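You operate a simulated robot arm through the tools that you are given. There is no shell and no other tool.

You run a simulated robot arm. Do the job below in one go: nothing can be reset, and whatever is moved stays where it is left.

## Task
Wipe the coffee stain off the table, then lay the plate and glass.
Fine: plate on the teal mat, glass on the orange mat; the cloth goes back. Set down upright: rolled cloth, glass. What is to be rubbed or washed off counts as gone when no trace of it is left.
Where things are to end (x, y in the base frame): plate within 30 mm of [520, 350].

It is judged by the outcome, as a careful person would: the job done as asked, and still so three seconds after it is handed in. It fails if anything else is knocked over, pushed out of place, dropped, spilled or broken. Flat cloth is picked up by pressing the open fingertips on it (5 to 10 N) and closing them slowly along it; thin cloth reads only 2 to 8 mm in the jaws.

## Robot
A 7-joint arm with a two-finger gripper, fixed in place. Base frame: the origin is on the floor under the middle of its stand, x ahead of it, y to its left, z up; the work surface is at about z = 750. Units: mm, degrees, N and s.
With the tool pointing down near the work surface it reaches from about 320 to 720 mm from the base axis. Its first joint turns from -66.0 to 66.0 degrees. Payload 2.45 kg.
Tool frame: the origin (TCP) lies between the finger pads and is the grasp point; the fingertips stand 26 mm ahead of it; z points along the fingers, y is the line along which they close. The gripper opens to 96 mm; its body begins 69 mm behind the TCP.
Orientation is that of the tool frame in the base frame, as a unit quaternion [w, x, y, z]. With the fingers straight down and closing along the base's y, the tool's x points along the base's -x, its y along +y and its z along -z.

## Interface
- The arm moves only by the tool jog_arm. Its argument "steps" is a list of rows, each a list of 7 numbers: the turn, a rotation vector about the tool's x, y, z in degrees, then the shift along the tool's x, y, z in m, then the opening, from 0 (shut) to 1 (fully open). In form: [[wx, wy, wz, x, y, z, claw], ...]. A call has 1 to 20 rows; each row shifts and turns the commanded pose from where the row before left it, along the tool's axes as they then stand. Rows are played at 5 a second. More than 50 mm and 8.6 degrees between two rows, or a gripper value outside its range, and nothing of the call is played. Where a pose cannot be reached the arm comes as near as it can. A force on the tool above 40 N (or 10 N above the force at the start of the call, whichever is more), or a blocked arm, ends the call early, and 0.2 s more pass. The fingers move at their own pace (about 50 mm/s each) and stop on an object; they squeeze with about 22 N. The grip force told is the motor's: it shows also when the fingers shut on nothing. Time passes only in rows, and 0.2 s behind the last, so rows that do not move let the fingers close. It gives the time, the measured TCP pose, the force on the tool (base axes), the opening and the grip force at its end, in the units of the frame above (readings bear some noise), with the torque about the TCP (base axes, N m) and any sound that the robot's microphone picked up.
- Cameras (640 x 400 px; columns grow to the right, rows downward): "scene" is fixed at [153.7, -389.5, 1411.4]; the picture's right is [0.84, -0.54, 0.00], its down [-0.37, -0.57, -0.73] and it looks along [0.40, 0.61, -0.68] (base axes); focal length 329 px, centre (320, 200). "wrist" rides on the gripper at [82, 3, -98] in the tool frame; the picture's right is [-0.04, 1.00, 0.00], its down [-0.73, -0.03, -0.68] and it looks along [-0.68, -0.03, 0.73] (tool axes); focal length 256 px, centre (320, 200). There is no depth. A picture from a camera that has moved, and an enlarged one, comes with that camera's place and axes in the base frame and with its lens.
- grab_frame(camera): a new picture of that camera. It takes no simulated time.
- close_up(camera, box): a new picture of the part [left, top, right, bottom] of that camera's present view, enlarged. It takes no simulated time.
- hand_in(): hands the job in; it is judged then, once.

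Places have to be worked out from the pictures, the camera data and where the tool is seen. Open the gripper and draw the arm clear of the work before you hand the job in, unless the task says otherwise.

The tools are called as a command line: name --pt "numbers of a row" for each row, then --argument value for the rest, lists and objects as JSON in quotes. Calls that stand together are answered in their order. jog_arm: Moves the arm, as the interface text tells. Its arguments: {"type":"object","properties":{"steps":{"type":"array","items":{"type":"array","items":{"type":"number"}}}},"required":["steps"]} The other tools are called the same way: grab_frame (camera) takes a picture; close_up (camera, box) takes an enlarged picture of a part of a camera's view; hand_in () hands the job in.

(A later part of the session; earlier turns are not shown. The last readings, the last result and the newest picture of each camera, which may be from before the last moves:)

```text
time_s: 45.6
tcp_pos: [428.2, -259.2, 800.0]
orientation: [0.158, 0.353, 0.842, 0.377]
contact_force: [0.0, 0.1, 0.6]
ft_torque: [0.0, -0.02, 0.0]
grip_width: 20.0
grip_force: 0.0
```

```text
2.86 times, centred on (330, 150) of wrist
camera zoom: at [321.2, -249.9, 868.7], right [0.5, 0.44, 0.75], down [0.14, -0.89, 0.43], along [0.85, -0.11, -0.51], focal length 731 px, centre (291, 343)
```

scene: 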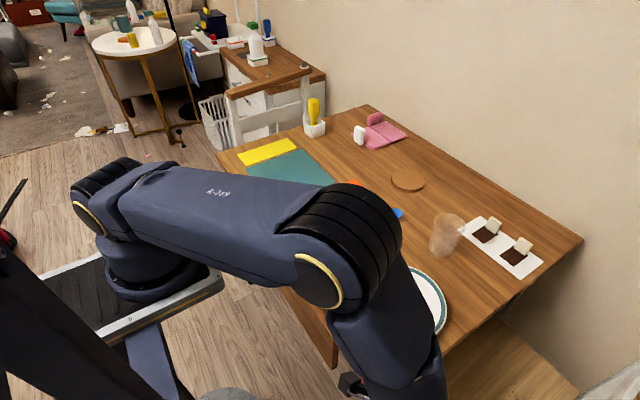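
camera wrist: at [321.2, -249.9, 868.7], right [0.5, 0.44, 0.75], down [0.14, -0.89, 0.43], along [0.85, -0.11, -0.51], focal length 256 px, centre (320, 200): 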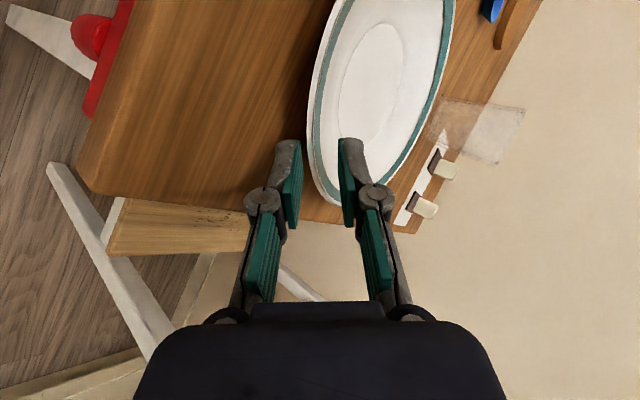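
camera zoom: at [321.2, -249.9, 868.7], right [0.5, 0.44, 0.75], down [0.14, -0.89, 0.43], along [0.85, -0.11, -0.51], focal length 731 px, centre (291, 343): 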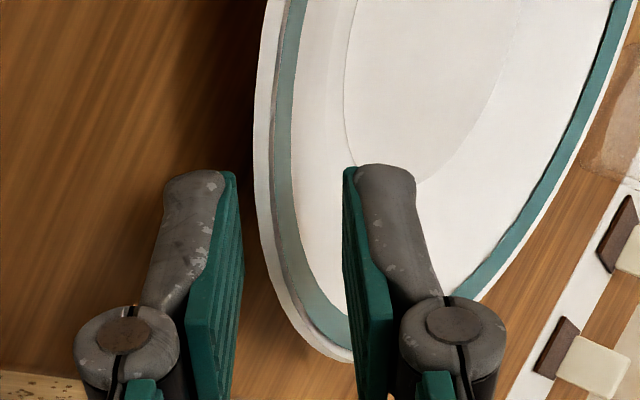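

The rim now lies just ahead of the fingertips, about 3 mm above the lower pad. I advance in small steps so the lower finger slides under the rim, watching the force.

jog_arm --pt "0 0 0 0 0 0.005 0.21" --pt "0 0 0 0 0 0.005 0.21" --pt "0 0 0 0 0 0.002 0.21" --pt "0 0 0 0 0 0 0.21"

close_up --camera "wrist" --box '[260, 80, 400, 220]'

```text
time_s: 46.6
tcp_pos: [434.1, -253.0, 792.5]
orientation: [0.158, 0.352, 0.842, 0.377]
contact_force: [-0.1, -0.8, 0.3]
ft_torque: [-0.02, -0.03, 0.0]
grip_width: 20.1
grip_force: 0.0
```

```text
2.86 times, centred on (330, 150) of wrist
camera zoom: at [327.1, -243.2, 860.7], right [0.5, 0.44, 0.75], down [0.14, -0.89, 0.43], along [0.85, -0.11, -0.51], focal length 731 px, centre (291, 343)
```

zoom: 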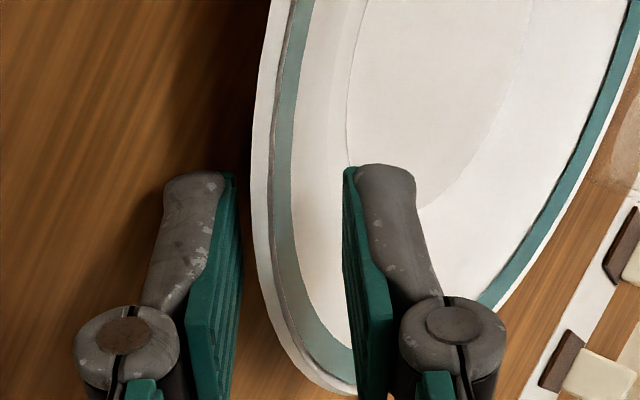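

No contact yet. I advance another 5 mm in small steps.

jog_arm --pt "0 0 0 0 0 0.002 0.21" --pt "0 0 0 0 0 0.002 0.21" --pt "0 0 0 0 0 0.001 0.21" --pt "0 0 0 0 0 0 0.21"

close_up --camera "wrist" --box '[260, 80, 400, 220]'

```text
time_s: 47.6
tcp_pos: [436.6, -249.4, 788.7]
orientation: [0.158, 0.353, 0.842, 0.377]
contact_force: [0.2, 0.0, -0.3]
ft_torque: [-0.01, -0.01, 0.04]
grip_width: 20.3
grip_force: 0.0
```

```text
2.86 times, centred on (330, 150) of wrist
camera zoom: at [330.2, -240.5, 857.6], right [0.5, 0.44, 0.75], down [0.14, -0.89, 0.43], along [0.85, -0.11, -0.51], focal length 731 px, centre (291, 343)
```

zoom: 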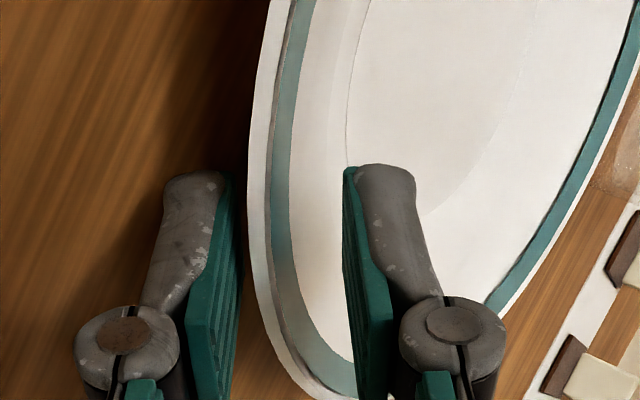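

Still no contact. I advance 2 mm more, then close in two stages while shifting 5 mm so both pads meet the rim about together.

jog_arm --pt "0 0 0 0 0 0.001 0.21" --pt "0 0 0 0 0 0.001 0.21" --pt "0 0 0 0 -0.0025 0 0.15" --pt "0 0 0 0 -0.0025 0 0.1" --pt "0 0 0 0 0 0 0.1"

close_up --camera "wrist" --box '[260, 80, 400, 220]'

```text
time_s: 48.8
tcp_pos: [435.6, -251.3, 784.6]
orientation: [0.159, 0.353, 0.841, 0.378]
contact_force: [-0.3, 2.6, 16.3]
ft_torque: [0.62, -0.34, 0.11]
grip_width: 16.6
grip_force: 22.2
```

```text
2.86 times, centred on (330, 150) of wrist
camera zoom: at [328.5, -241.8, 853.0], right [0.5, 0.44, 0.75], down [0.14, -0.89, 0.43], along [0.85, -0.11, -0.51], focal length 731 px, centre (291, 343)
```

zoom: 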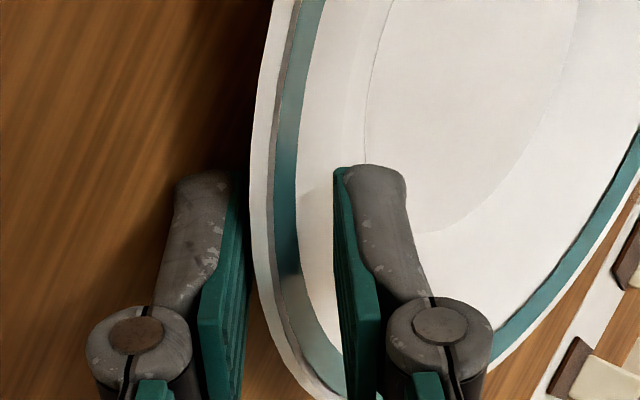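

The fingers stopped at 16.6 mm with 22 N and there are 16 N upward on the tool, so the upper fingertip is already bearing on the plate. I zoom in to see exactly where the pads touch.

close_up --camera "wrist" --box '[295, 120, 365, 190]'

grab_frame --camera "scene"

```text
5.71 times, centred on (330, 155) of wrist
camera zoom: at [328.5, -241.8, 853.0], right [0.5, 0.44, 0.75], down [0.14, -0.89, 0.43], along [0.85, -0.11, -0.51], focal length 1463 px, centre (263, 457)
```

zoom: 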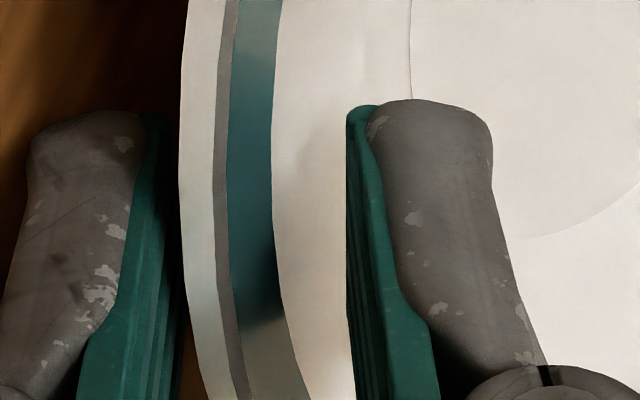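

```text
taken
```

scene: 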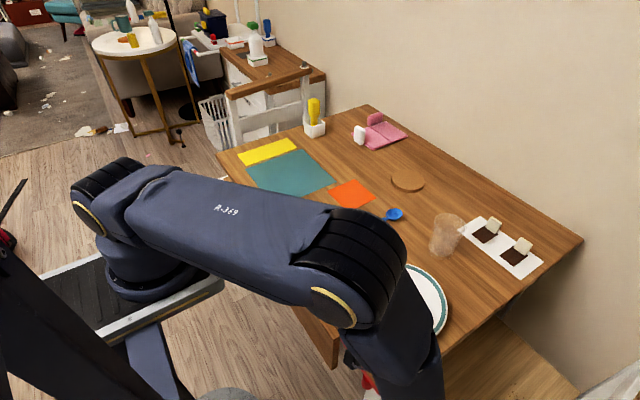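

The lower pad seems not to bear yet while the upper tip presses on the plate. I shift the tool a little along the closing direction (toward the upper finger), keeping the squeeze, to balance the two pads.

jog_arm --pt "0 0 0 0 0.001 0 0.05" --pt "0 0 0 0 0.001 0 0.05" --pt "0 0 0 0 0 0 0.05"

close_up --camera "wrist" --box '[260, 80, 400, 220]'

```text
time_s: 49.6
tcp_pos: [437.0, -250.5, 785.2]
orientation: [0.159, 0.354, 0.841, 0.377]
contact_force: [0.5, 0.3, 8.8]
ft_torque: [0.36, -0.13, -0.03]
grip_width: 16.1
grip_force: 21.8
```

```text
2.86 times, centred on (330, 150) of wrist
camera zoom: at [329.3, -241.0, 854.2], right [0.5, 0.44, 0.75], down [0.14, -0.89, 0.43], along [0.85, -0.11, -0.51], focal length 731 px, centre (291, 343)
```

zoom: 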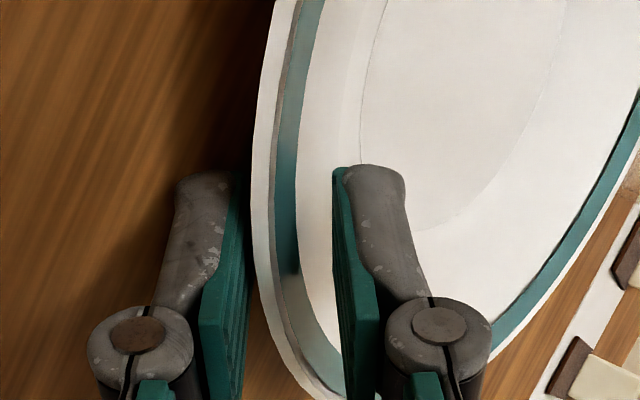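

The squeeze is now shared (9 N left upward, opening 16 mm). I even it out by another 1.5 mm and then lift just 4 mm to feel how the plate behaves.

jog_arm --pt "0 0 0 0 0.001 0 0" --pt "0 0 0 0 0.0005 0 0" --pt "0 0 0 0 0.0015 -0.0013 0" --pt "0 0 0 0 0.0015 -0.0013 0" --pt "0 0 0 0 0 0 0"

close_up --camera "wrist" --box '[260, 80, 400, 220]'

```text
time_s: 50.8
tcp_pos: [437.4, -249.0, 789.5]
orientation: [0.157, 0.353, 0.842, 0.376]
contact_force: [-0.3, -1.3, 1.4]
ft_torque: [0.15, -0.14, 0.04]
grip_width: 15.1
grip_force: 22.2
```

```text
2.86 times, centred on (330, 150) of wrist
camera zoom: at [329.9, -240.4, 858.9], right [0.5, 0.44, 0.74], down [0.14, -0.89, 0.43], along [0.85, -0.11, -0.51], focal length 731 px, centre (291, 343)
```

zoom: 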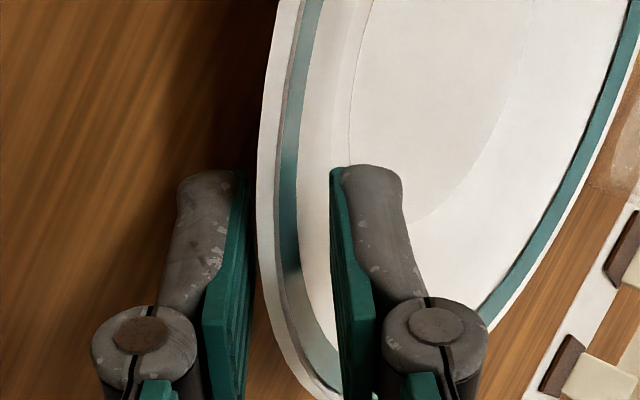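

The grip holds at 15.1 mm with little net force. I lift another 4 mm straight up and check.

jog_arm --pt "0 0 0 0 0.0015 -0.0013 0" --pt "0 0 0 0 0.0015 -0.0013 0" --pt "0 0 0 0 0 0 0"

close_up --camera "wrist" --box '[260, 80, 400, 220]'

```text
time_s: 51.6
tcp_pos: [438.0, -248.7, 794.4]
orientation: [0.158, 0.353, 0.841, 0.378]
contact_force: [1.5, -0.5, 0.6]
ft_torque: [0.18, -0.22, -0.1]
grip_width: 14.8
grip_force: 22.1
```

```text
2.86 times, centred on (330, 150) of wrist
camera zoom: at [330.1, -239.9, 863.2], right [0.5, 0.44, 0.75], down [0.14, -0.89, 0.43], along [0.85, -0.11, -0.51], focal length 731 px, centre (291, 343)
```

zoom: 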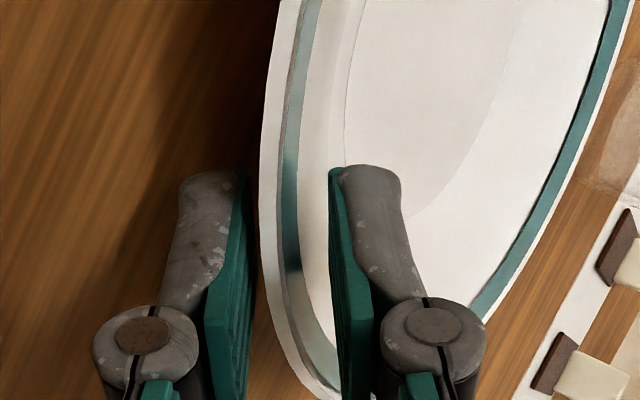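

The rim came up with the fingers and the grip is steady. I lift 15 mm more in small steps and check again.

jog_arm --pt "0 0 0 0 0.00298 -0.00266 0" --pt "0 0 0 0 0.00298 -0.00266 0" --pt "0 0 0 0 0.00298 -0.00266 0" --pt "0 0 0 0 0 0 0"

grab_frame --camera "wrist"

grab_frame --camera "scene"

```text
time_s: 52.6
tcp_pos: [437.1, -248.4, 807.1]
orientation: [0.158, 0.353, 0.842, 0.377]
contact_force: [0.1, -0.7, 1.2]
ft_torque: [0.17, -0.19, -0.09]
grip_width: 13.4
grip_force: 22.0
```

```text
taken
camera wrist: at [330.1, -240.3, 875.5], right [0.5, 0.44, 0.75], down [0.14, -0.89, 0.43], along [0.85, -0.11, -0.51], focal length 256 px, centre (320, 200)
```

wrist: 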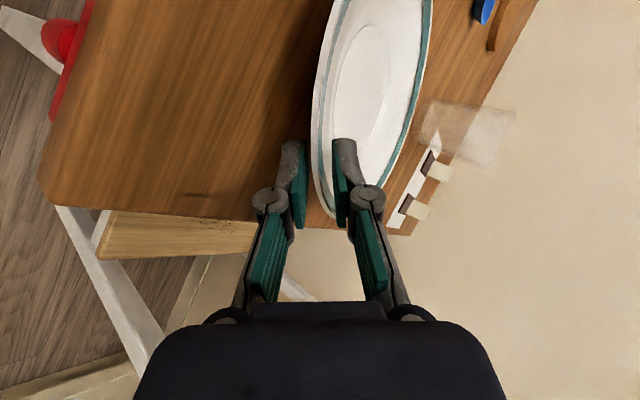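

```text
taken
```

scene: 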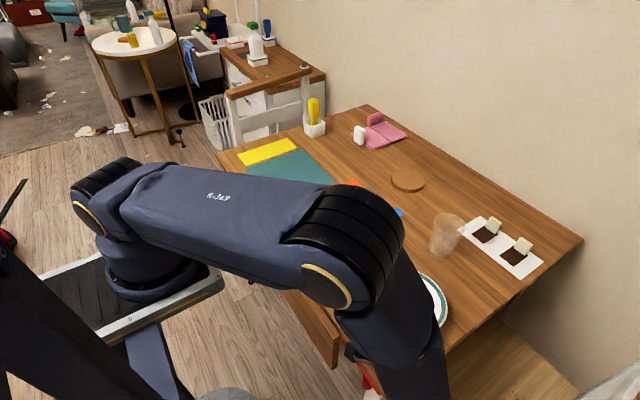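

The rim is up about 22 mm while the far edge still rests on the table, the plate turning slightly in the pads as expected. I now tilt the tool flatter (toward horizontal) in small steps so that the pads lie flush along the rim and carry the plate level.

jog_arm --pt "-4 0 0 0 0.0015 -0.0013 0" --pt "-4 0 0 0 0.0016 -0.0012 0" --pt "-4 0 0 0 0.0017 -0.001 0" --pt "-4 0 0 0 0.0018 -0.0008 0" --pt "0 0 0 0 0 0 0"

grab_frame --camera "wrist"

close_up --camera "wrist" --box '[260, 80, 400, 220]'

```text
time_s: 53.8
tcp_pos: [438.9, -248.5, 814.9]
orientation: [0.206, 0.327, 0.781, 0.49]
contact_force: [0.1, 1.2, -1.8]
ft_torque: [0.0, 0.06, 0.03]
grip_width: 11.7
grip_force: 21.8
```

```text
taken
camera wrist: at [319.1, -251.1, 860.9], right [0.34, 0.27, 0.9], down [0.07, -0.96, 0.27], along [0.94, -0.03, -0.34], focal length 256 px, centre (320, 200)
```

wrist: 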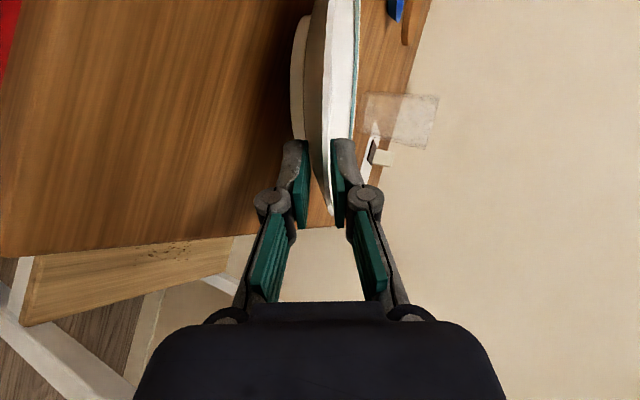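

```text
2.86 times, centred on (330, 150) of wrist
camera zoom: at [319.1, -251.1, 860.9], right [0.34, 0.27, 0.9], down [0.07, -0.96, 0.27], along [0.94, -0.03, -0.34], focal length 731 px, centre (291, 343)
```

zoom: 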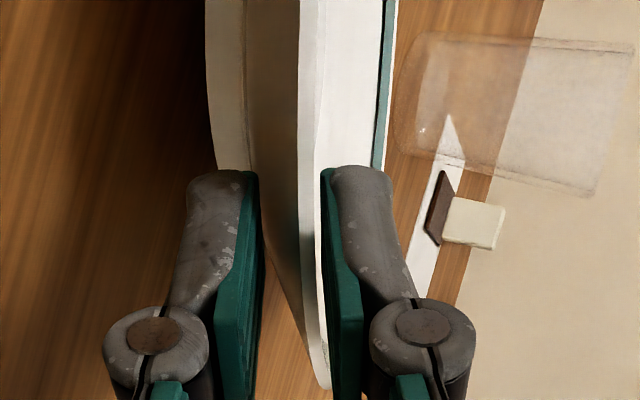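

The plate's rim is now held well between the pads, its underside and foot visible, and the tool reads about 1.8 N of weight. I keep tilting toward horizontal while lifting in small steps.

jog_arm --pt "-4 0 0 0 0.0028 -0.0011 0" --pt "-4 0 0 0 0.0028 -0.0009 0" --pt "-4 0 0 0 0.0029 -0.0007 0" --pt "0 0 0 0 0 0 0"

grab_frame --camera "wrist"

grab_frame --camera "scene"

```text
time_s: 54.8
tcp_pos: [437.4, -249.3, 822.6]
orientation: [0.239, 0.305, 0.725, 0.57]
contact_force: [0.0, 0.0, -2.5]
ft_torque: [-0.2, 0.13, -0.01]
grip_width: 11.7
grip_force: 21.5
```

```text
taken
camera wrist: at [313.8, -256.0, 850.6], right [0.2, 0.14, 0.97], down [0.04, -0.99, 0.13], along [0.98, 0.01, -0.2], focal length 256 px, centre (320, 200)
```

wrist: 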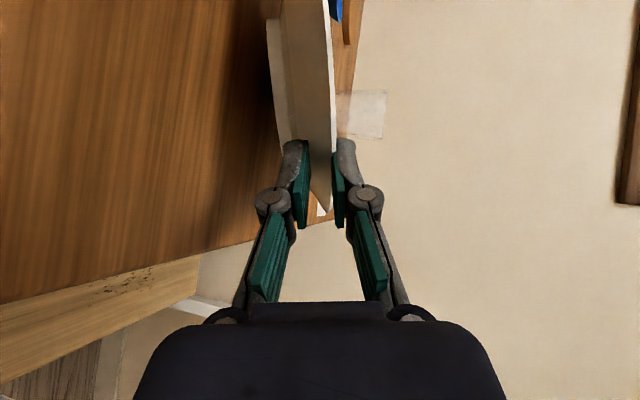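

```text
taken
```

scene: 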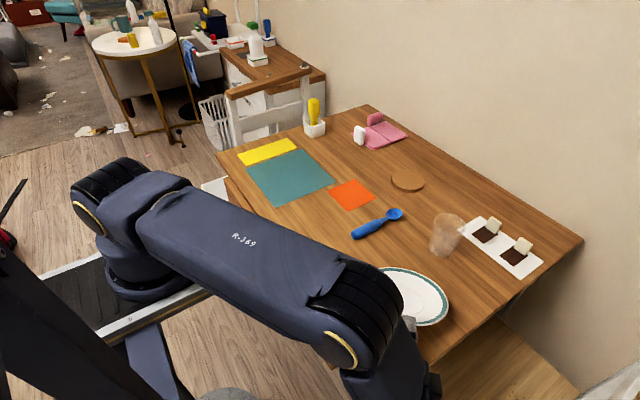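

The plate is clear of the table: about 2.5 N of weight with a matching torque, and the grip is steady at 11.7 mm. I lift it another 100 mm smoothly.

jog_arm --pt "0 0 0 0 0.0048 -0.0012 0" --pt "0 0 0 0 0.0097 -0.0024 0" --pt "0 0 0 0 0.0145 -0.0036 0" --pt "0 0 0 0 0.0165 -0.0041 0" --pt "0 0 0 0 0.0165 -0.0041 0" --pt "0 0 0 0 0.0165 -0.0041 0" --pt "0 0 0 0 0.0145 -0.0036 0" --pt "0 0 0 0 0.0097 -0.0024 0" --pt "0 0 0 0 0 0 0"

grab_frame --camera "wrist"

grab_frame --camera "scene"

```text
time_s: 56.8
tcp_pos: [438.2, -249.4, 929.0]
orientation: [0.238, 0.304, 0.726, 0.569]
contact_force: [-1.2, -0.6, -2.8]
ft_torque: [-0.16, 0.15, 0.03]
grip_width: 11.4
grip_force: 22.1
```

```text
taken
camera wrist: at [314.3, -256.6, 956.3], right [0.2, 0.14, 0.97], down [0.04, -0.99, 0.13], along [0.98, 0.01, -0.2], focal length 256 px, centre (320, 200)
```

wrist: 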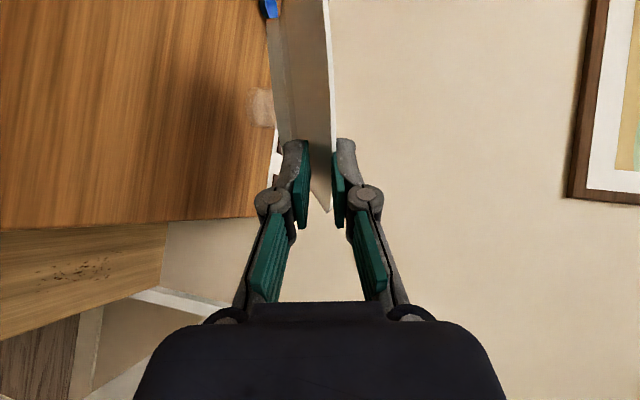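

```text
taken
```

scene: 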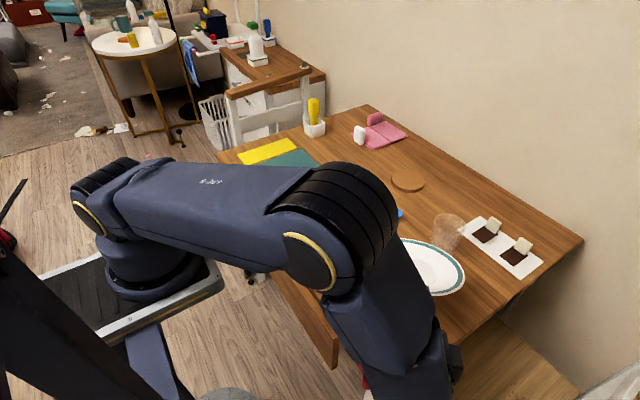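

The plate rides securely (about 2.6 N, steady grip). I carry it in +y at this height, slowly, past the cloth and scoop, first 196 mm.

jog_arm --pt "0 0 0 0.0057 0.0013 0.0054 0" --pt "0 0 0 0.01 0.0023 0.0095 0" --pt "0 0 0 0.01424 0.00334 0.01362 0" --pt "0 0 0 0.01424 0.00334 0.01362 0" --pt "0 0 0 0.01424 0.00334 0.01362 0" --pt "0 0 0 0.01424 0.00334 0.01362 0" --pt "0 0 0 0.01424 0.00334 0.01362 0" --pt "0 0 0 0.01424 0.00334 0.01362 0" --pt "0 0 0 0.01424 0.00334 0.01362 0" --pt "0 0 0 0.01424 0.00334 0.01362 0" --pt "0 0 0 0.01 0.0023 0.0095 0" --pt "0 0 0 0 0 0 0"

grab_frame --camera "scene"

grab_frame --camera "wrist"

```text
time_s: 59.4
tcp_pos: [437.7, -53.8, 928.8]
orientation: [0.239, 0.305, 0.725, 0.569]
contact_force: [-0.2, -0.3, -2.4]
ft_torque: [-0.15, 0.18, 0.0]
grip_width: 11.5
grip_force: 21.9
```

```text
taken
```

scene: 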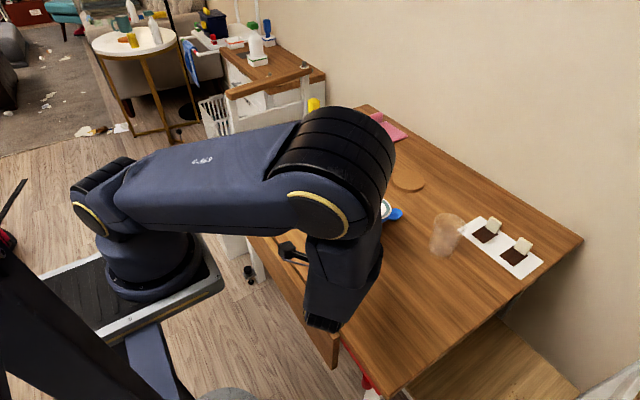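

```text
taken
camera wrist: at [313.3, -60.4, 956.3], right [0.2, 0.14, 0.97], down [0.04, -0.99, 0.13], along [0.98, 0.01, -0.2], focal length 256 px, centre (320, 200)
```

wrist: 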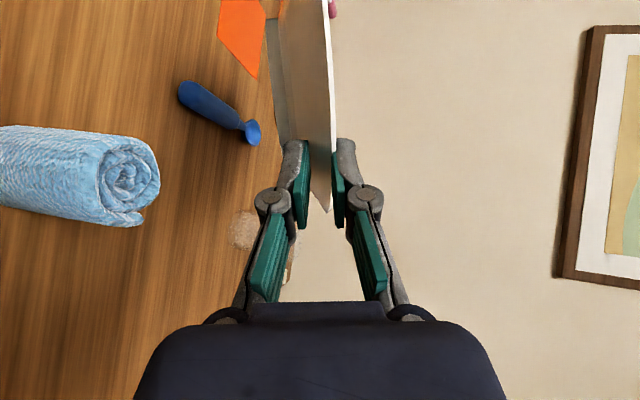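

Everything below is untouched and the plate is steady. I continue another 156 mm in +y.

jog_arm --pt "0 0 0 0.0057 0.0013 0.0054 0" --pt "0 0 0 0.01 0.0023 0.0095 0" --pt "0 0 0 0.01424 0.00334 0.01362 0" --pt "0 0 0 0.01424 0.00334 0.01362 0" --pt "0 0 0 0.01424 0.00334 0.01362 0" --pt "0 0 0 0.01424 0.00334 0.01362 0" --pt "0 0 0 0.01424 0.00334 0.01362 0" --pt "0 0 0 0.01424 0.00334 0.01362 0" --pt "0 0 0 0.01 0.0023 0.0095 0" --pt "0 0 0 0 0 0 0"

grab_frame --camera "scene"

```text
time_s: 61.6
tcp_pos: [436.7, 102.7, 928.5]
orientation: [0.239, 0.304, 0.726, 0.569]
contact_force: [0.3, -0.4, -2.2]
ft_torque: [-0.17, 0.15, 0.0]
grip_width: 11.4
grip_force: 22.3
```

```text
taken
```

scene: 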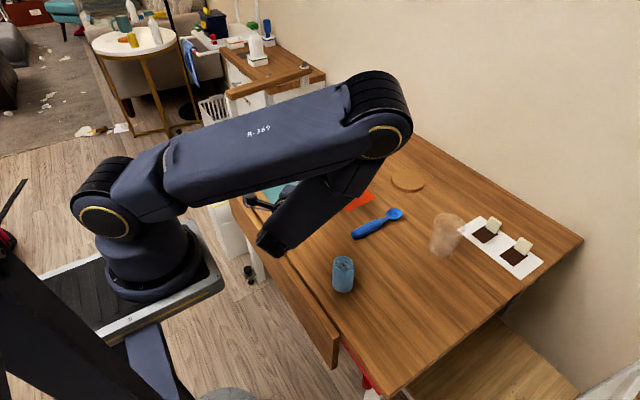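

The path is clear and the plate steady. I turn the heading 15° about the vertical for more wrist room, then carry the plate to over the teal mat.

jog_arm --pt "0 2.91 -0.72 0 0 0 0" --pt "0 3.88 -0.96 0 0 0 0" --pt "0 3.88 -0.96 0 0 0 0" --pt "0 3.88 -0.96 0 0 0 0" --pt "0 0 0 0.00308 0.00228 0.00923 0" --pt "0 0 0 0.00493 0.00365 0.01476 0" --pt "0 0 0 0.00617 0.00456 0.01846 0" --pt "0 0 0 0.00617 0.00456 0.01846 0" --pt "0 0 0 0.00617 0.00456 0.01846 0" --pt "0 0 0 0.00617 0.00456 0.01846 0" --pt "0 0 0 0.00617 0.00456 0.01846 0" --pt "0 0 0 0.00617 0.00456 0.01846 0" --pt "0 0 0 0.00463 0.00342 0.01384 0" --pt "0 0 0 0.00185 0.00137 0.00554 0" --pt "0 0 0 0 0 0 0"

grab_frame --camera "scene"

grab_frame --camera "wrist"

```text
time_s: 64.8
tcp_pos: [475.9, 266.2, 927.5]
orientation: [0.162, 0.207, 0.759, 0.595]
contact_force: [0.3, 0.3, -3.5]
ft_torque: [-0.24, 0.11, -0.02]
grip_width: 11.2
grip_force: 22.3
```

```text
taken
```

scene: 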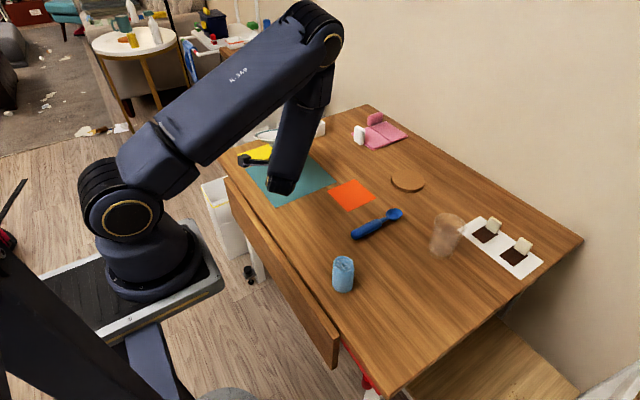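

```text
taken
camera wrist: at [356.8, 226.1, 956.4], right [0.16, 0.18, 0.97], down [0.29, -0.95, 0.13], along [0.94, 0.26, -0.2], focal length 256 px, centre (320, 200)
```

wrist: 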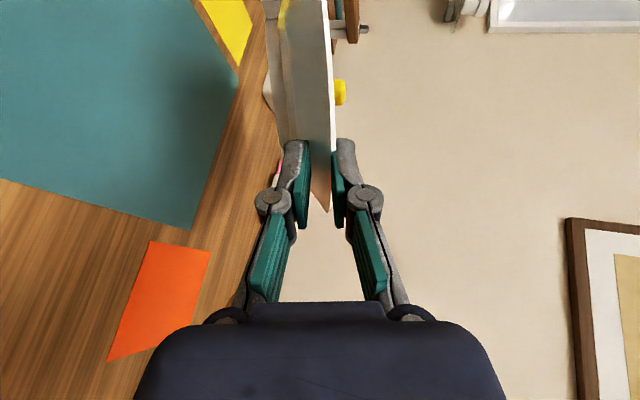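

The plate is over the teal mat with the TCP at (476, 266). I correct 5 mm in x and lower about 97 mm, staying above contact.

jog_arm --pt "0 0 0 0.0003 -0.0076 0.0016 0" --pt "0 0 0 0.0007 -0.0152 0.0033 0" --pt "0 0 0 0.0009 -0.0189 0.0041 0" --pt "0 0 0 0.0009 -0.0189 0.0041 0" --pt "0 0 0 0.0009 -0.0189 0.0041 0" --pt "0 0 0 0.0006 -0.0152 0.0033 0" --pt "0 0 0 0 0 0 0"

grab_frame --camera "wrist"

close_up --camera "scene" --box '[200, 80, 400, 240]'

```text
time_s: 66.4
tcp_pos: [469.5, 264.9, 831.8]
orientation: [0.162, 0.207, 0.759, 0.596]
contact_force: [0.1, 0.2, -2.3]
ft_torque: [-0.21, 0.13, 0.0]
grip_width: 11.4
grip_force: 21.7
```

```text
taken
camera wrist: at [351.8, 226.0, 859.4], right [0.15, 0.18, 0.97], down [0.29, -0.95, 0.13], along [0.94, 0.26, -0.2], focal length 256 px, centre (320, 200)
```

wrist: 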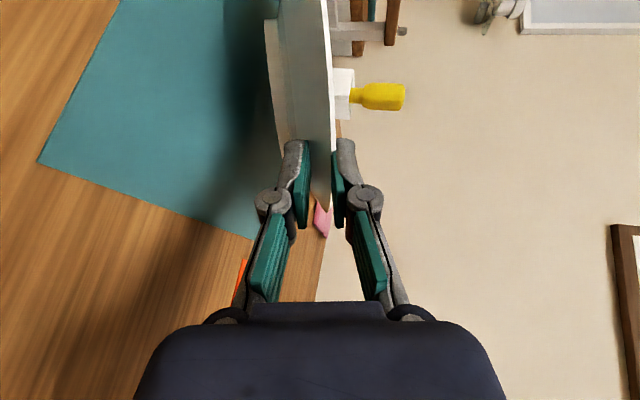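

```text
2.50 times, centred on (300, 160) of scene
camera zoom: at [153.7, -389.5, 1411.4], right [0.84, -0.54, 0.0], down [-0.37, -0.57, -0.73], along [0.4, 0.61, -0.68], focal length 822 px, centre (370, 300)
```

zoom: 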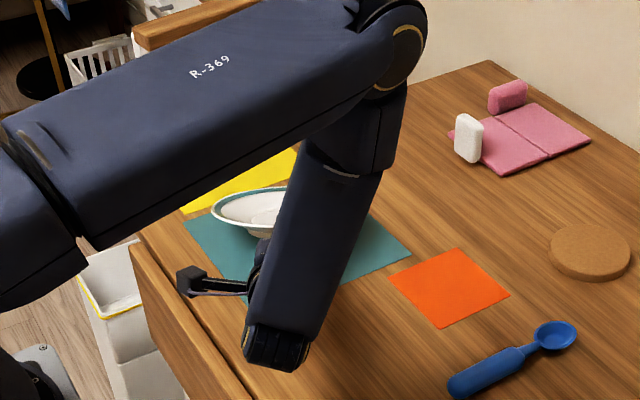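

The plate hangs tilted just above the mat. I lower it 9 mm more in small steps to just about first contact.

jog_arm --pt "0 0 0 0 -0.0029 0.0007 0" --pt "0 0 0 0 -0.0029 0.0007 0" --pt "0 0 0 0 -0.0029 0.0007 0" --pt "0 0 0 0 0 0 0"

```text
time_s: 67.4
tcp_pos: [470.3, 265.7, 822.1]
orientation: [0.162, 0.207, 0.76, 0.595]
contact_force: [0.1, 0.3, -2.1]
ft_torque: [-0.17, 0.07, -0.05]
grip_width: 10.7
grip_force: 21.5
```

Not yet touching. I now reverse the pick motion: tilt back 12° while lowering about 8 mm.

jog_arm --pt "4 0 0 0 -0.0029 0.0007 0" --pt "4 0 0 0 -0.0028 0.0009 0" --pt "4 0 0 0 -0.0028 0.0011 0" --pt "0 0 0 0 0 0 0"

grab_frame --camera "wrist"

close_up --camera "scene" --box '[220, 110, 340, 220]'

```text
time_s: 68.4
tcp_pos: [469.2, 265.3, 815.3]
orientation: [0.14, 0.223, 0.817, 0.513]
contact_force: [0.2, 0.2, -0.9]
ft_torque: [0.0, -0.05, -0.09]
grip_width: 9.7
grip_force: 22.3
```

```text
taken
camera wrist: at [355.5, 232.6, 860.8], right [0.26, 0.35, 0.9], down [0.31, -0.91, 0.27], along [0.91, 0.21, -0.34], focal length 256 px, centre (320, 200)
```

wrist: 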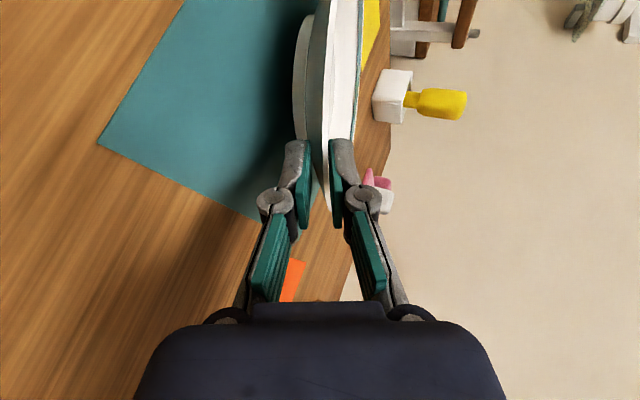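

```text
3.64 times, centred on (280, 165) of scene
camera zoom: at [153.7, -389.5, 1411.4], right [0.84, -0.54, 0.0], down [-0.37, -0.57, -0.73], along [0.4, 0.61, -0.68], focal length 1195 px, centre (466, 327)
```

zoom: 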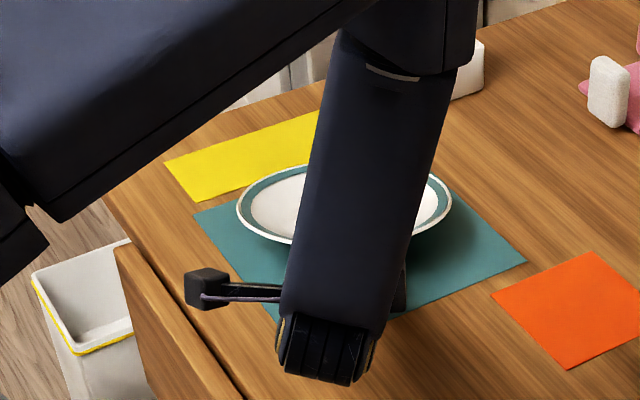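

The plate's foot is starting to bear on the mat, and its centre appears near (517, 356), on target. I tilt back another 16° while lowering 8 mm.

jog_arm --pt "4 0 0 0 -0.0018 0.0008 0" --pt "4 0 0 0 -0.0017 0.001 0" --pt "4 0 0 0 -0.0016 0.0012 0" --pt "4 0 0 0 -0.0015 0.0013 0" --pt "0 0 0 0 0 0 0"

close_up --camera "wrist" --box '[260, 80, 400, 220]'

```text
time_s: 69.6
tcp_pos: [469.3, 265.0, 806.4]
orientation: [0.108, 0.24, 0.881, 0.394]
contact_force: [-0.7, -1.3, 1.2]
ft_torque: [0.15, -0.06, -0.01]
grip_width: 9.6
grip_force: 22.3
```

```text
2.86 times, centred on (330, 150) of wrist
camera zoom: at [363.8, 246.2, 875.2], right [0.37, 0.55, 0.74], down [0.36, -0.83, 0.43], along [0.85, 0.11, -0.51], focal length 731 px, centre (291, 343)
```

zoom: 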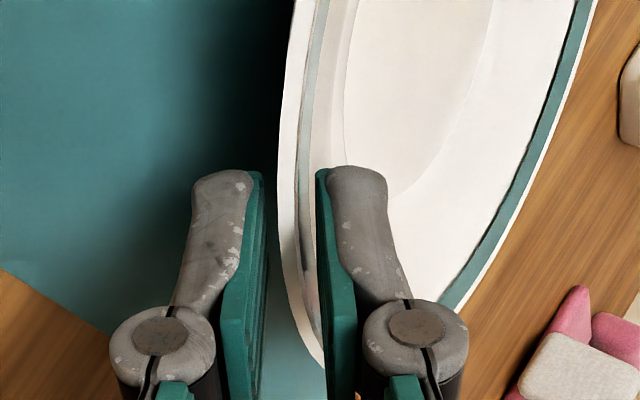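

The plate is bearing on the mat with little net force. I lower the rim another 12 mm in 3 mm steps.

jog_arm --pt "0 0 0 0 -0.0022 0.002 0" --pt "0 0 0 0 -0.0022 0.002 0" --pt "0 0 0 0 -0.0022 0.002 0" --pt "0 0 0 0 -0.0022 0.002 0" --pt "0 0 0 0 0 0 0"

close_up --camera "wrist" --box '[260, 80, 400, 220]'

close_up --camera "scene" --box '[220, 110, 340, 220]'

```text
time_s: 70.8
tcp_pos: [469.5, 266.4, 794.8]
orientation: [0.108, 0.24, 0.88, 0.396]
contact_force: [-0.6, -1.2, 1.2]
ft_torque: [0.13, -0.12, 0.02]
grip_width: 9.8
grip_force: 21.7
```

```text
2.86 times, centred on (330, 150) of wrist
camera zoom: at [363.8, 246.4, 863.5], right [0.37, 0.55, 0.75], down [0.36, -0.83, 0.43], along [0.85, 0.11, -0.51], focal length 731 px, centre (291, 343)
```

zoom: 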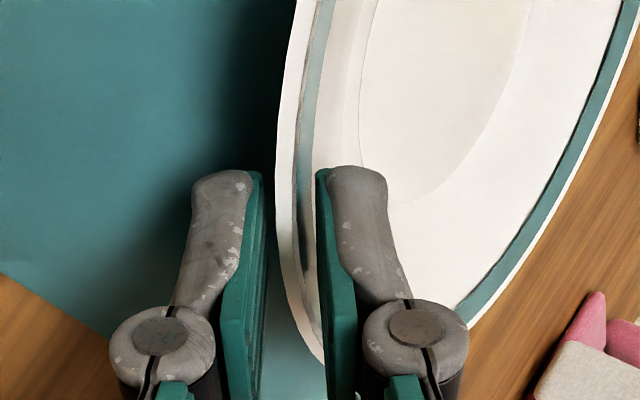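

```text
3.64 times, centred on (280, 165) of scene
camera zoom: at [153.7, -389.6, 1411.4], right [0.84, -0.54, 0.0], down [-0.37, -0.57, -0.73], along [0.4, 0.61, -0.68], focal length 1195 px, centre (466, 327)
```

zoom: 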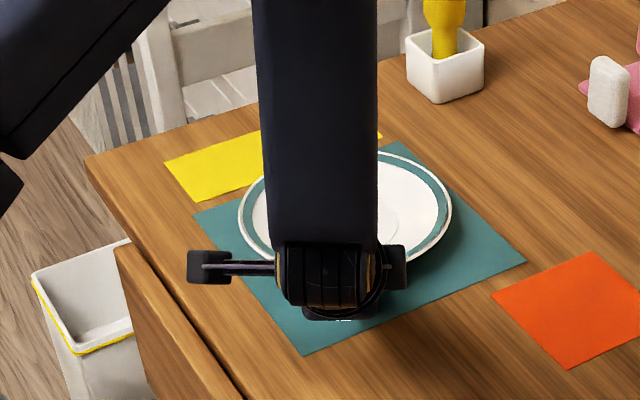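

The plate is nearly flat on the mat. I lower further in 1.5 mm steps, watching for the force to rise.

jog_arm --pt "0 0 0 0 -0.0011 0.001 0" --pt "0 0 0 0 -0.0011 0.001 0" --pt "0 0 0 0 -0.0011 0.001 0" --pt "0 0 0 0 0 0 0"

```text
time_s: 71.8
tcp_pos: [469.3, 265.8, 791.0]
orientation: [0.108, 0.239, 0.88, 0.395]
contact_force: [-2.9, -3.5, 7.5]
ft_torque: [0.18, -0.37, -0.04]
grip_width: 9.8
grip_force: 21.6
```

close_up --camera "wrist" --box '[260, 80, 400, 220]'

grab_frame --camera "wrist"

close_up --camera "scene" --box '[220, 110, 340, 220]'

```text
2.86 times, centred on (330, 150) of wrist
camera zoom: at [363.8, 246.2, 859.3], right [0.37, 0.55, 0.75], down [0.36, -0.83, 0.43], along [0.85, 0.11, -0.51], focal length 731 px, centre (291, 343)
```

zoom: 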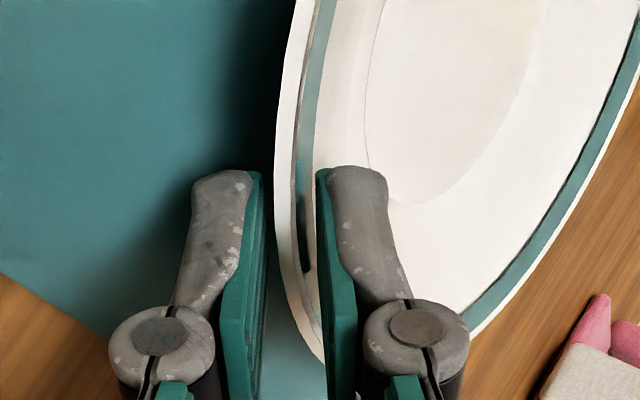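

```text
taken
camera wrist: at [363.8, 246.2, 859.3], right [0.37, 0.55, 0.75], down [0.36, -0.83, 0.43], along [0.85, 0.11, -0.51], focal length 256 px, centre (320, 200)
```

wrist: 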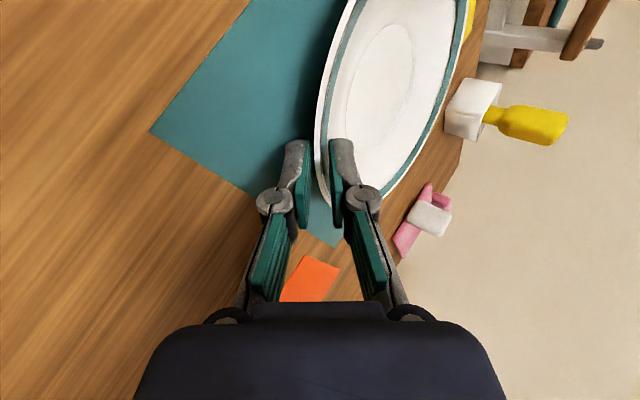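

```text
3.64 times, centred on (280, 165) of scene
camera zoom: at [153.5, -389.7, 1411.4], right [0.84, -0.54, 0.0], down [-0.37, -0.57, -0.73], along [0.4, 0.61, -0.68], focal length 1195 px, centre (466, 327)
```

zoom: 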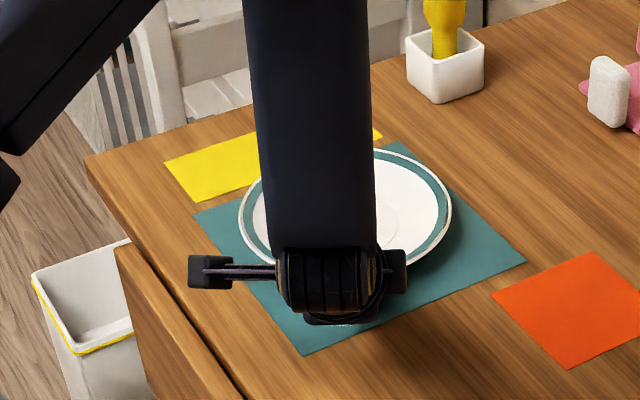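

jog_arm --pt "0 0 0 0 -0.0007 0.0007 0" --pt "0 0 0 0 0 0 0"

```text
time_s: 72.4
tcp_pos: [470.8, 264.8, 789.2]
orientation: [0.107, 0.241, 0.88, 0.395]
contact_force: [-4.3, -5.5, 13.5]
ft_torque: [0.26, -0.28, -0.03]
grip_width: 10.0
grip_force: 22.4
```

The plate is flat on the mat, since the force now climbs quickly. I ease up 1 mm, open the fingers slightly to free the rim, and look before backing out.

jog_arm --pt "0 0 0 0 0.0007 -0.0007 0" --pt "0 0 0 0 0 0 0.13" --pt "0 0 0 0 0 0 0.17" --pt "0 0 0 0 0 0 0.2" --pt "0 0 0 0 0 0 0.2"

close_up --camera "wrist" --box '[260, 80, 400, 220]'

```text
time_s: 73.6
tcp_pos: [469.7, 264.9, 790.8]
orientation: [0.107, 0.24, 0.881, 0.394]
contact_force: [-0.5, 0.4, 0.5]
ft_torque: [-0.02, -0.04, -0.02]
grip_width: 19.1
grip_force: 0.1
```

```text
2.86 times, centred on (330, 150) of wrist
camera zoom: at [363.6, 246.3, 859.0], right [0.37, 0.55, 0.75], down [0.36, -0.83, 0.43], along [0.85, 0.11, -0.51], focal length 731 px, centre (291, 343)
```

zoom: 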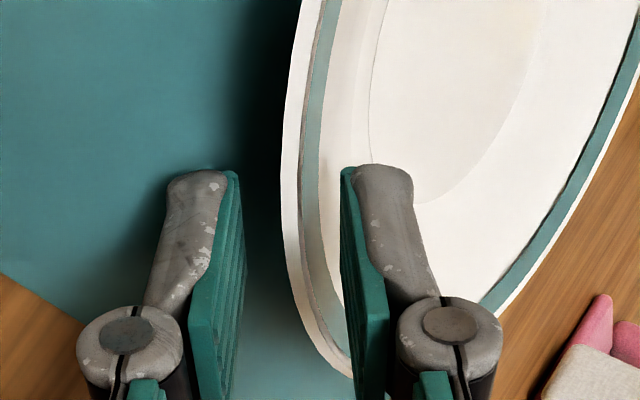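

The rim is free between the pads with zero force. I back straight out along the fingers, then up.

jog_arm --pt "0 0 0 0 0 -0.005 0.2" --pt "0 0 0 0 0 -0.01 0.2" --pt "0 0 0 0 0 -0.015 0.2" --pt "0 0 0 0 0 -0.02 0.2" --pt "0 0 0 0 0.0149 -0.0134 0.2" --pt "0 0 0 0 0.0223 -0.0201 0.2" --pt "0 0 0 0 0.0223 -0.0201 0.2" --pt "0 0 0 0 0.0223 -0.0201 0.2" --pt "0 0 0 0 0 0 0.2"

grab_frame --camera "wrist"

grab_frame --camera "scene"

```text
time_s: 75.6
tcp_pos: [451.7, 231.5, 933.3]
orientation: [0.107, 0.241, 0.88, 0.395]
contact_force: [0.1, 0.0, -0.4]
ft_torque: [-0.02, -0.03, 0.0]
grip_width: 18.9
grip_force: 0.1
```

```text
taken
camera wrist: at [345.2, 212.9, 1002.8], right [0.37, 0.55, 0.74], down [0.36, -0.83, 0.43], along [0.85, 0.11, -0.51], focal length 256 px, centre (320, 200)
```

wrist: 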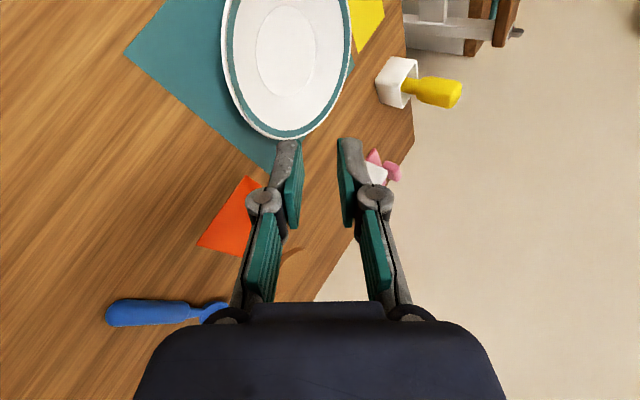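

```text
taken
```

scene: 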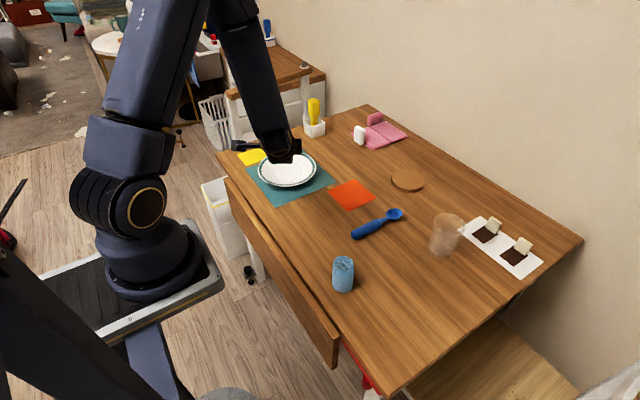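

The plate lies on the teal mat and all else is undisturbed. I bring the tool upright, turn back to the standard heading, and travel high to a viewing spot short of the glass.

jog_arm --pt "8 0 0 0 0 0 0.4" --pt "8 0 0 0 0 0 0.6" --pt "8 0 0 0 0 0 0.8" --pt "8 0 0 0 0 0 1" --pt "8 0 0 0 0 0 1" --pt "8 0 0 0 0 0 1" --pt "0 0 -7.5 0 0 0 1" --pt "0 0 -7.5 0 0 0 1" --pt "0 0 -7.5 0 0 0 1" --pt "0 0 -7.5 0 0 0 1" --pt "0 0 0 0 0 0 1"

close_up --camera "scene" --box '[210, 110, 350, 220]'

```text
time_s: 78.0
tcp_pos: [450.1, 234.1, 933.7]
orientation: [0.002, 0.004, 1.0, 0.002]
contact_force: [-0.1, 0.3, 0.2]
ft_torque: [0.04, 0.01, 0.02]
grip_width: 95.8
grip_force: 0.1
```

```text
3.64 times, centred on (280, 165) of scene
camera zoom: at [153.7, -389.5, 1411.4], right [0.84, -0.54, 0.0], down [-0.37, -0.57, -0.73], along [0.4, 0.61, -0.68], focal length 1195 px, centre (466, 327)
```

zoom: 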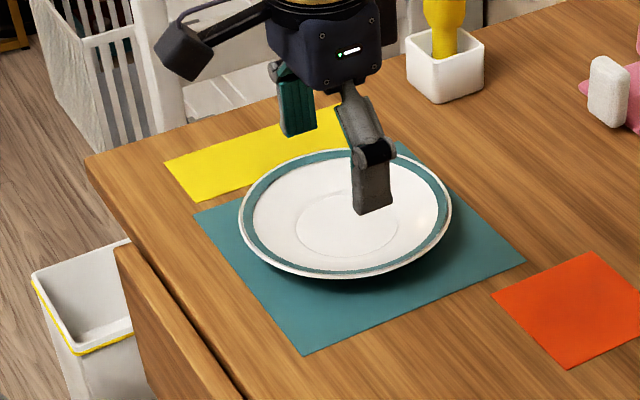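

The plate lies flat and face up within the teal mat, at about (517, 361), inside the 30 mm tolerance. I now travel high to a viewing position near the glass.

jog_arm --pt "0 0 0 -0.005 -0.01 -0.005 1" --pt "0 0 0 -0.01 -0.025 -0.005 1" --pt "0 0 0 -0.0148 -0.036 -0.0027 1" --pt "0 0 0 -0.0148 -0.036 -0.0027 1" --pt "0 0 0 -0.0148 -0.036 -0.0027 1" --pt "0 0 0 -0.0148 -0.036 -0.0027 1" --pt "0 0 0 -0.0148 -0.036 -0.0027 1" --pt "0 0 0 -0.0148 -0.036 -0.0027 1" --pt "0 0 0 -0.0148 -0.036 -0.0027 1" --pt "0 0 0 -0.0148 -0.036 0 1" --pt "0 0 0 -0.0148 -0.025 0 1" --pt "0 0 0 0 0 0 1"

grab_frame --camera "wrist"

grab_frame --camera "scene"

```text
time_s: 80.6
tcp_pos: [595.5, -116.2, 961.4]
orientation: [0.001, 0.004, 1.0, 0.003]
contact_force: [0.4, 0.0, 0.7]
ft_torque: [0.03, 0.03, -0.01]
grip_width: 96.1
grip_force: 0.1
```

```text
taken
camera wrist: at [514.5, -112.4, 1060.5], right [0.05, 1.0, 0.0], down [0.73, -0.04, 0.68], along [0.68, -0.03, -0.73], focal length 256 px, centre (320, 200)
```

wrist: 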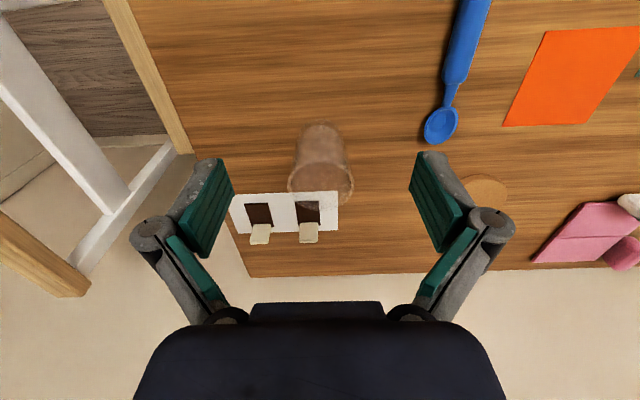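

```text
taken
```

scene: 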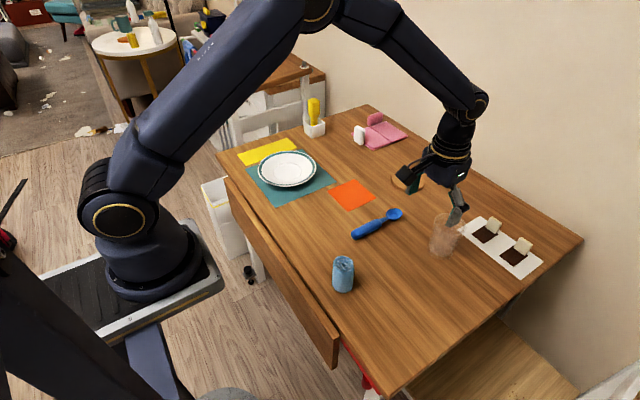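

close_up --camera "wrist" --box '[260, 100, 380, 220]'

close_up --camera "scene" --box '[410, 180, 500, 280]'

```text
3.33 times, centred on (320, 160) of wrist
camera zoom: at [514.5, -112.4, 1060.5], right [0.05, 1.0, 0.0], down [0.73, -0.04, 0.68], along [0.68, -0.03, -0.73], focal length 853 px, centre (320, 333)
```

zoom: 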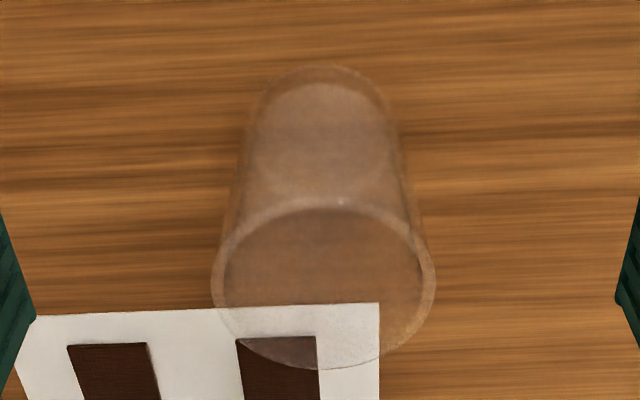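

```text
4.00 times, centred on (455, 230) of scene
camera zoom: at [153.7, -389.6, 1411.4], right [0.84, -0.54, 0.0], down [-0.37, -0.57, -0.73], along [0.4, 0.61, -0.68], focal length 1315 px, centre (-220, 80)
```

zoom: 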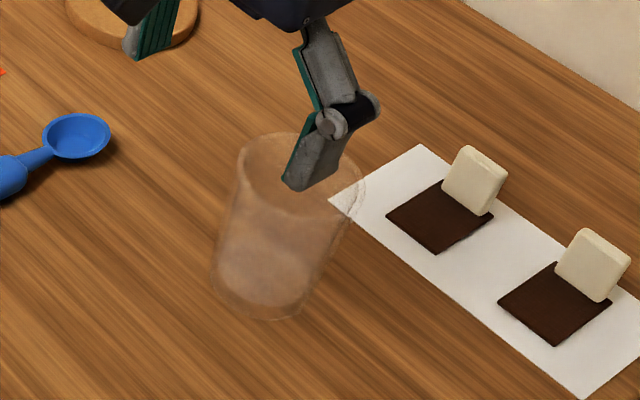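

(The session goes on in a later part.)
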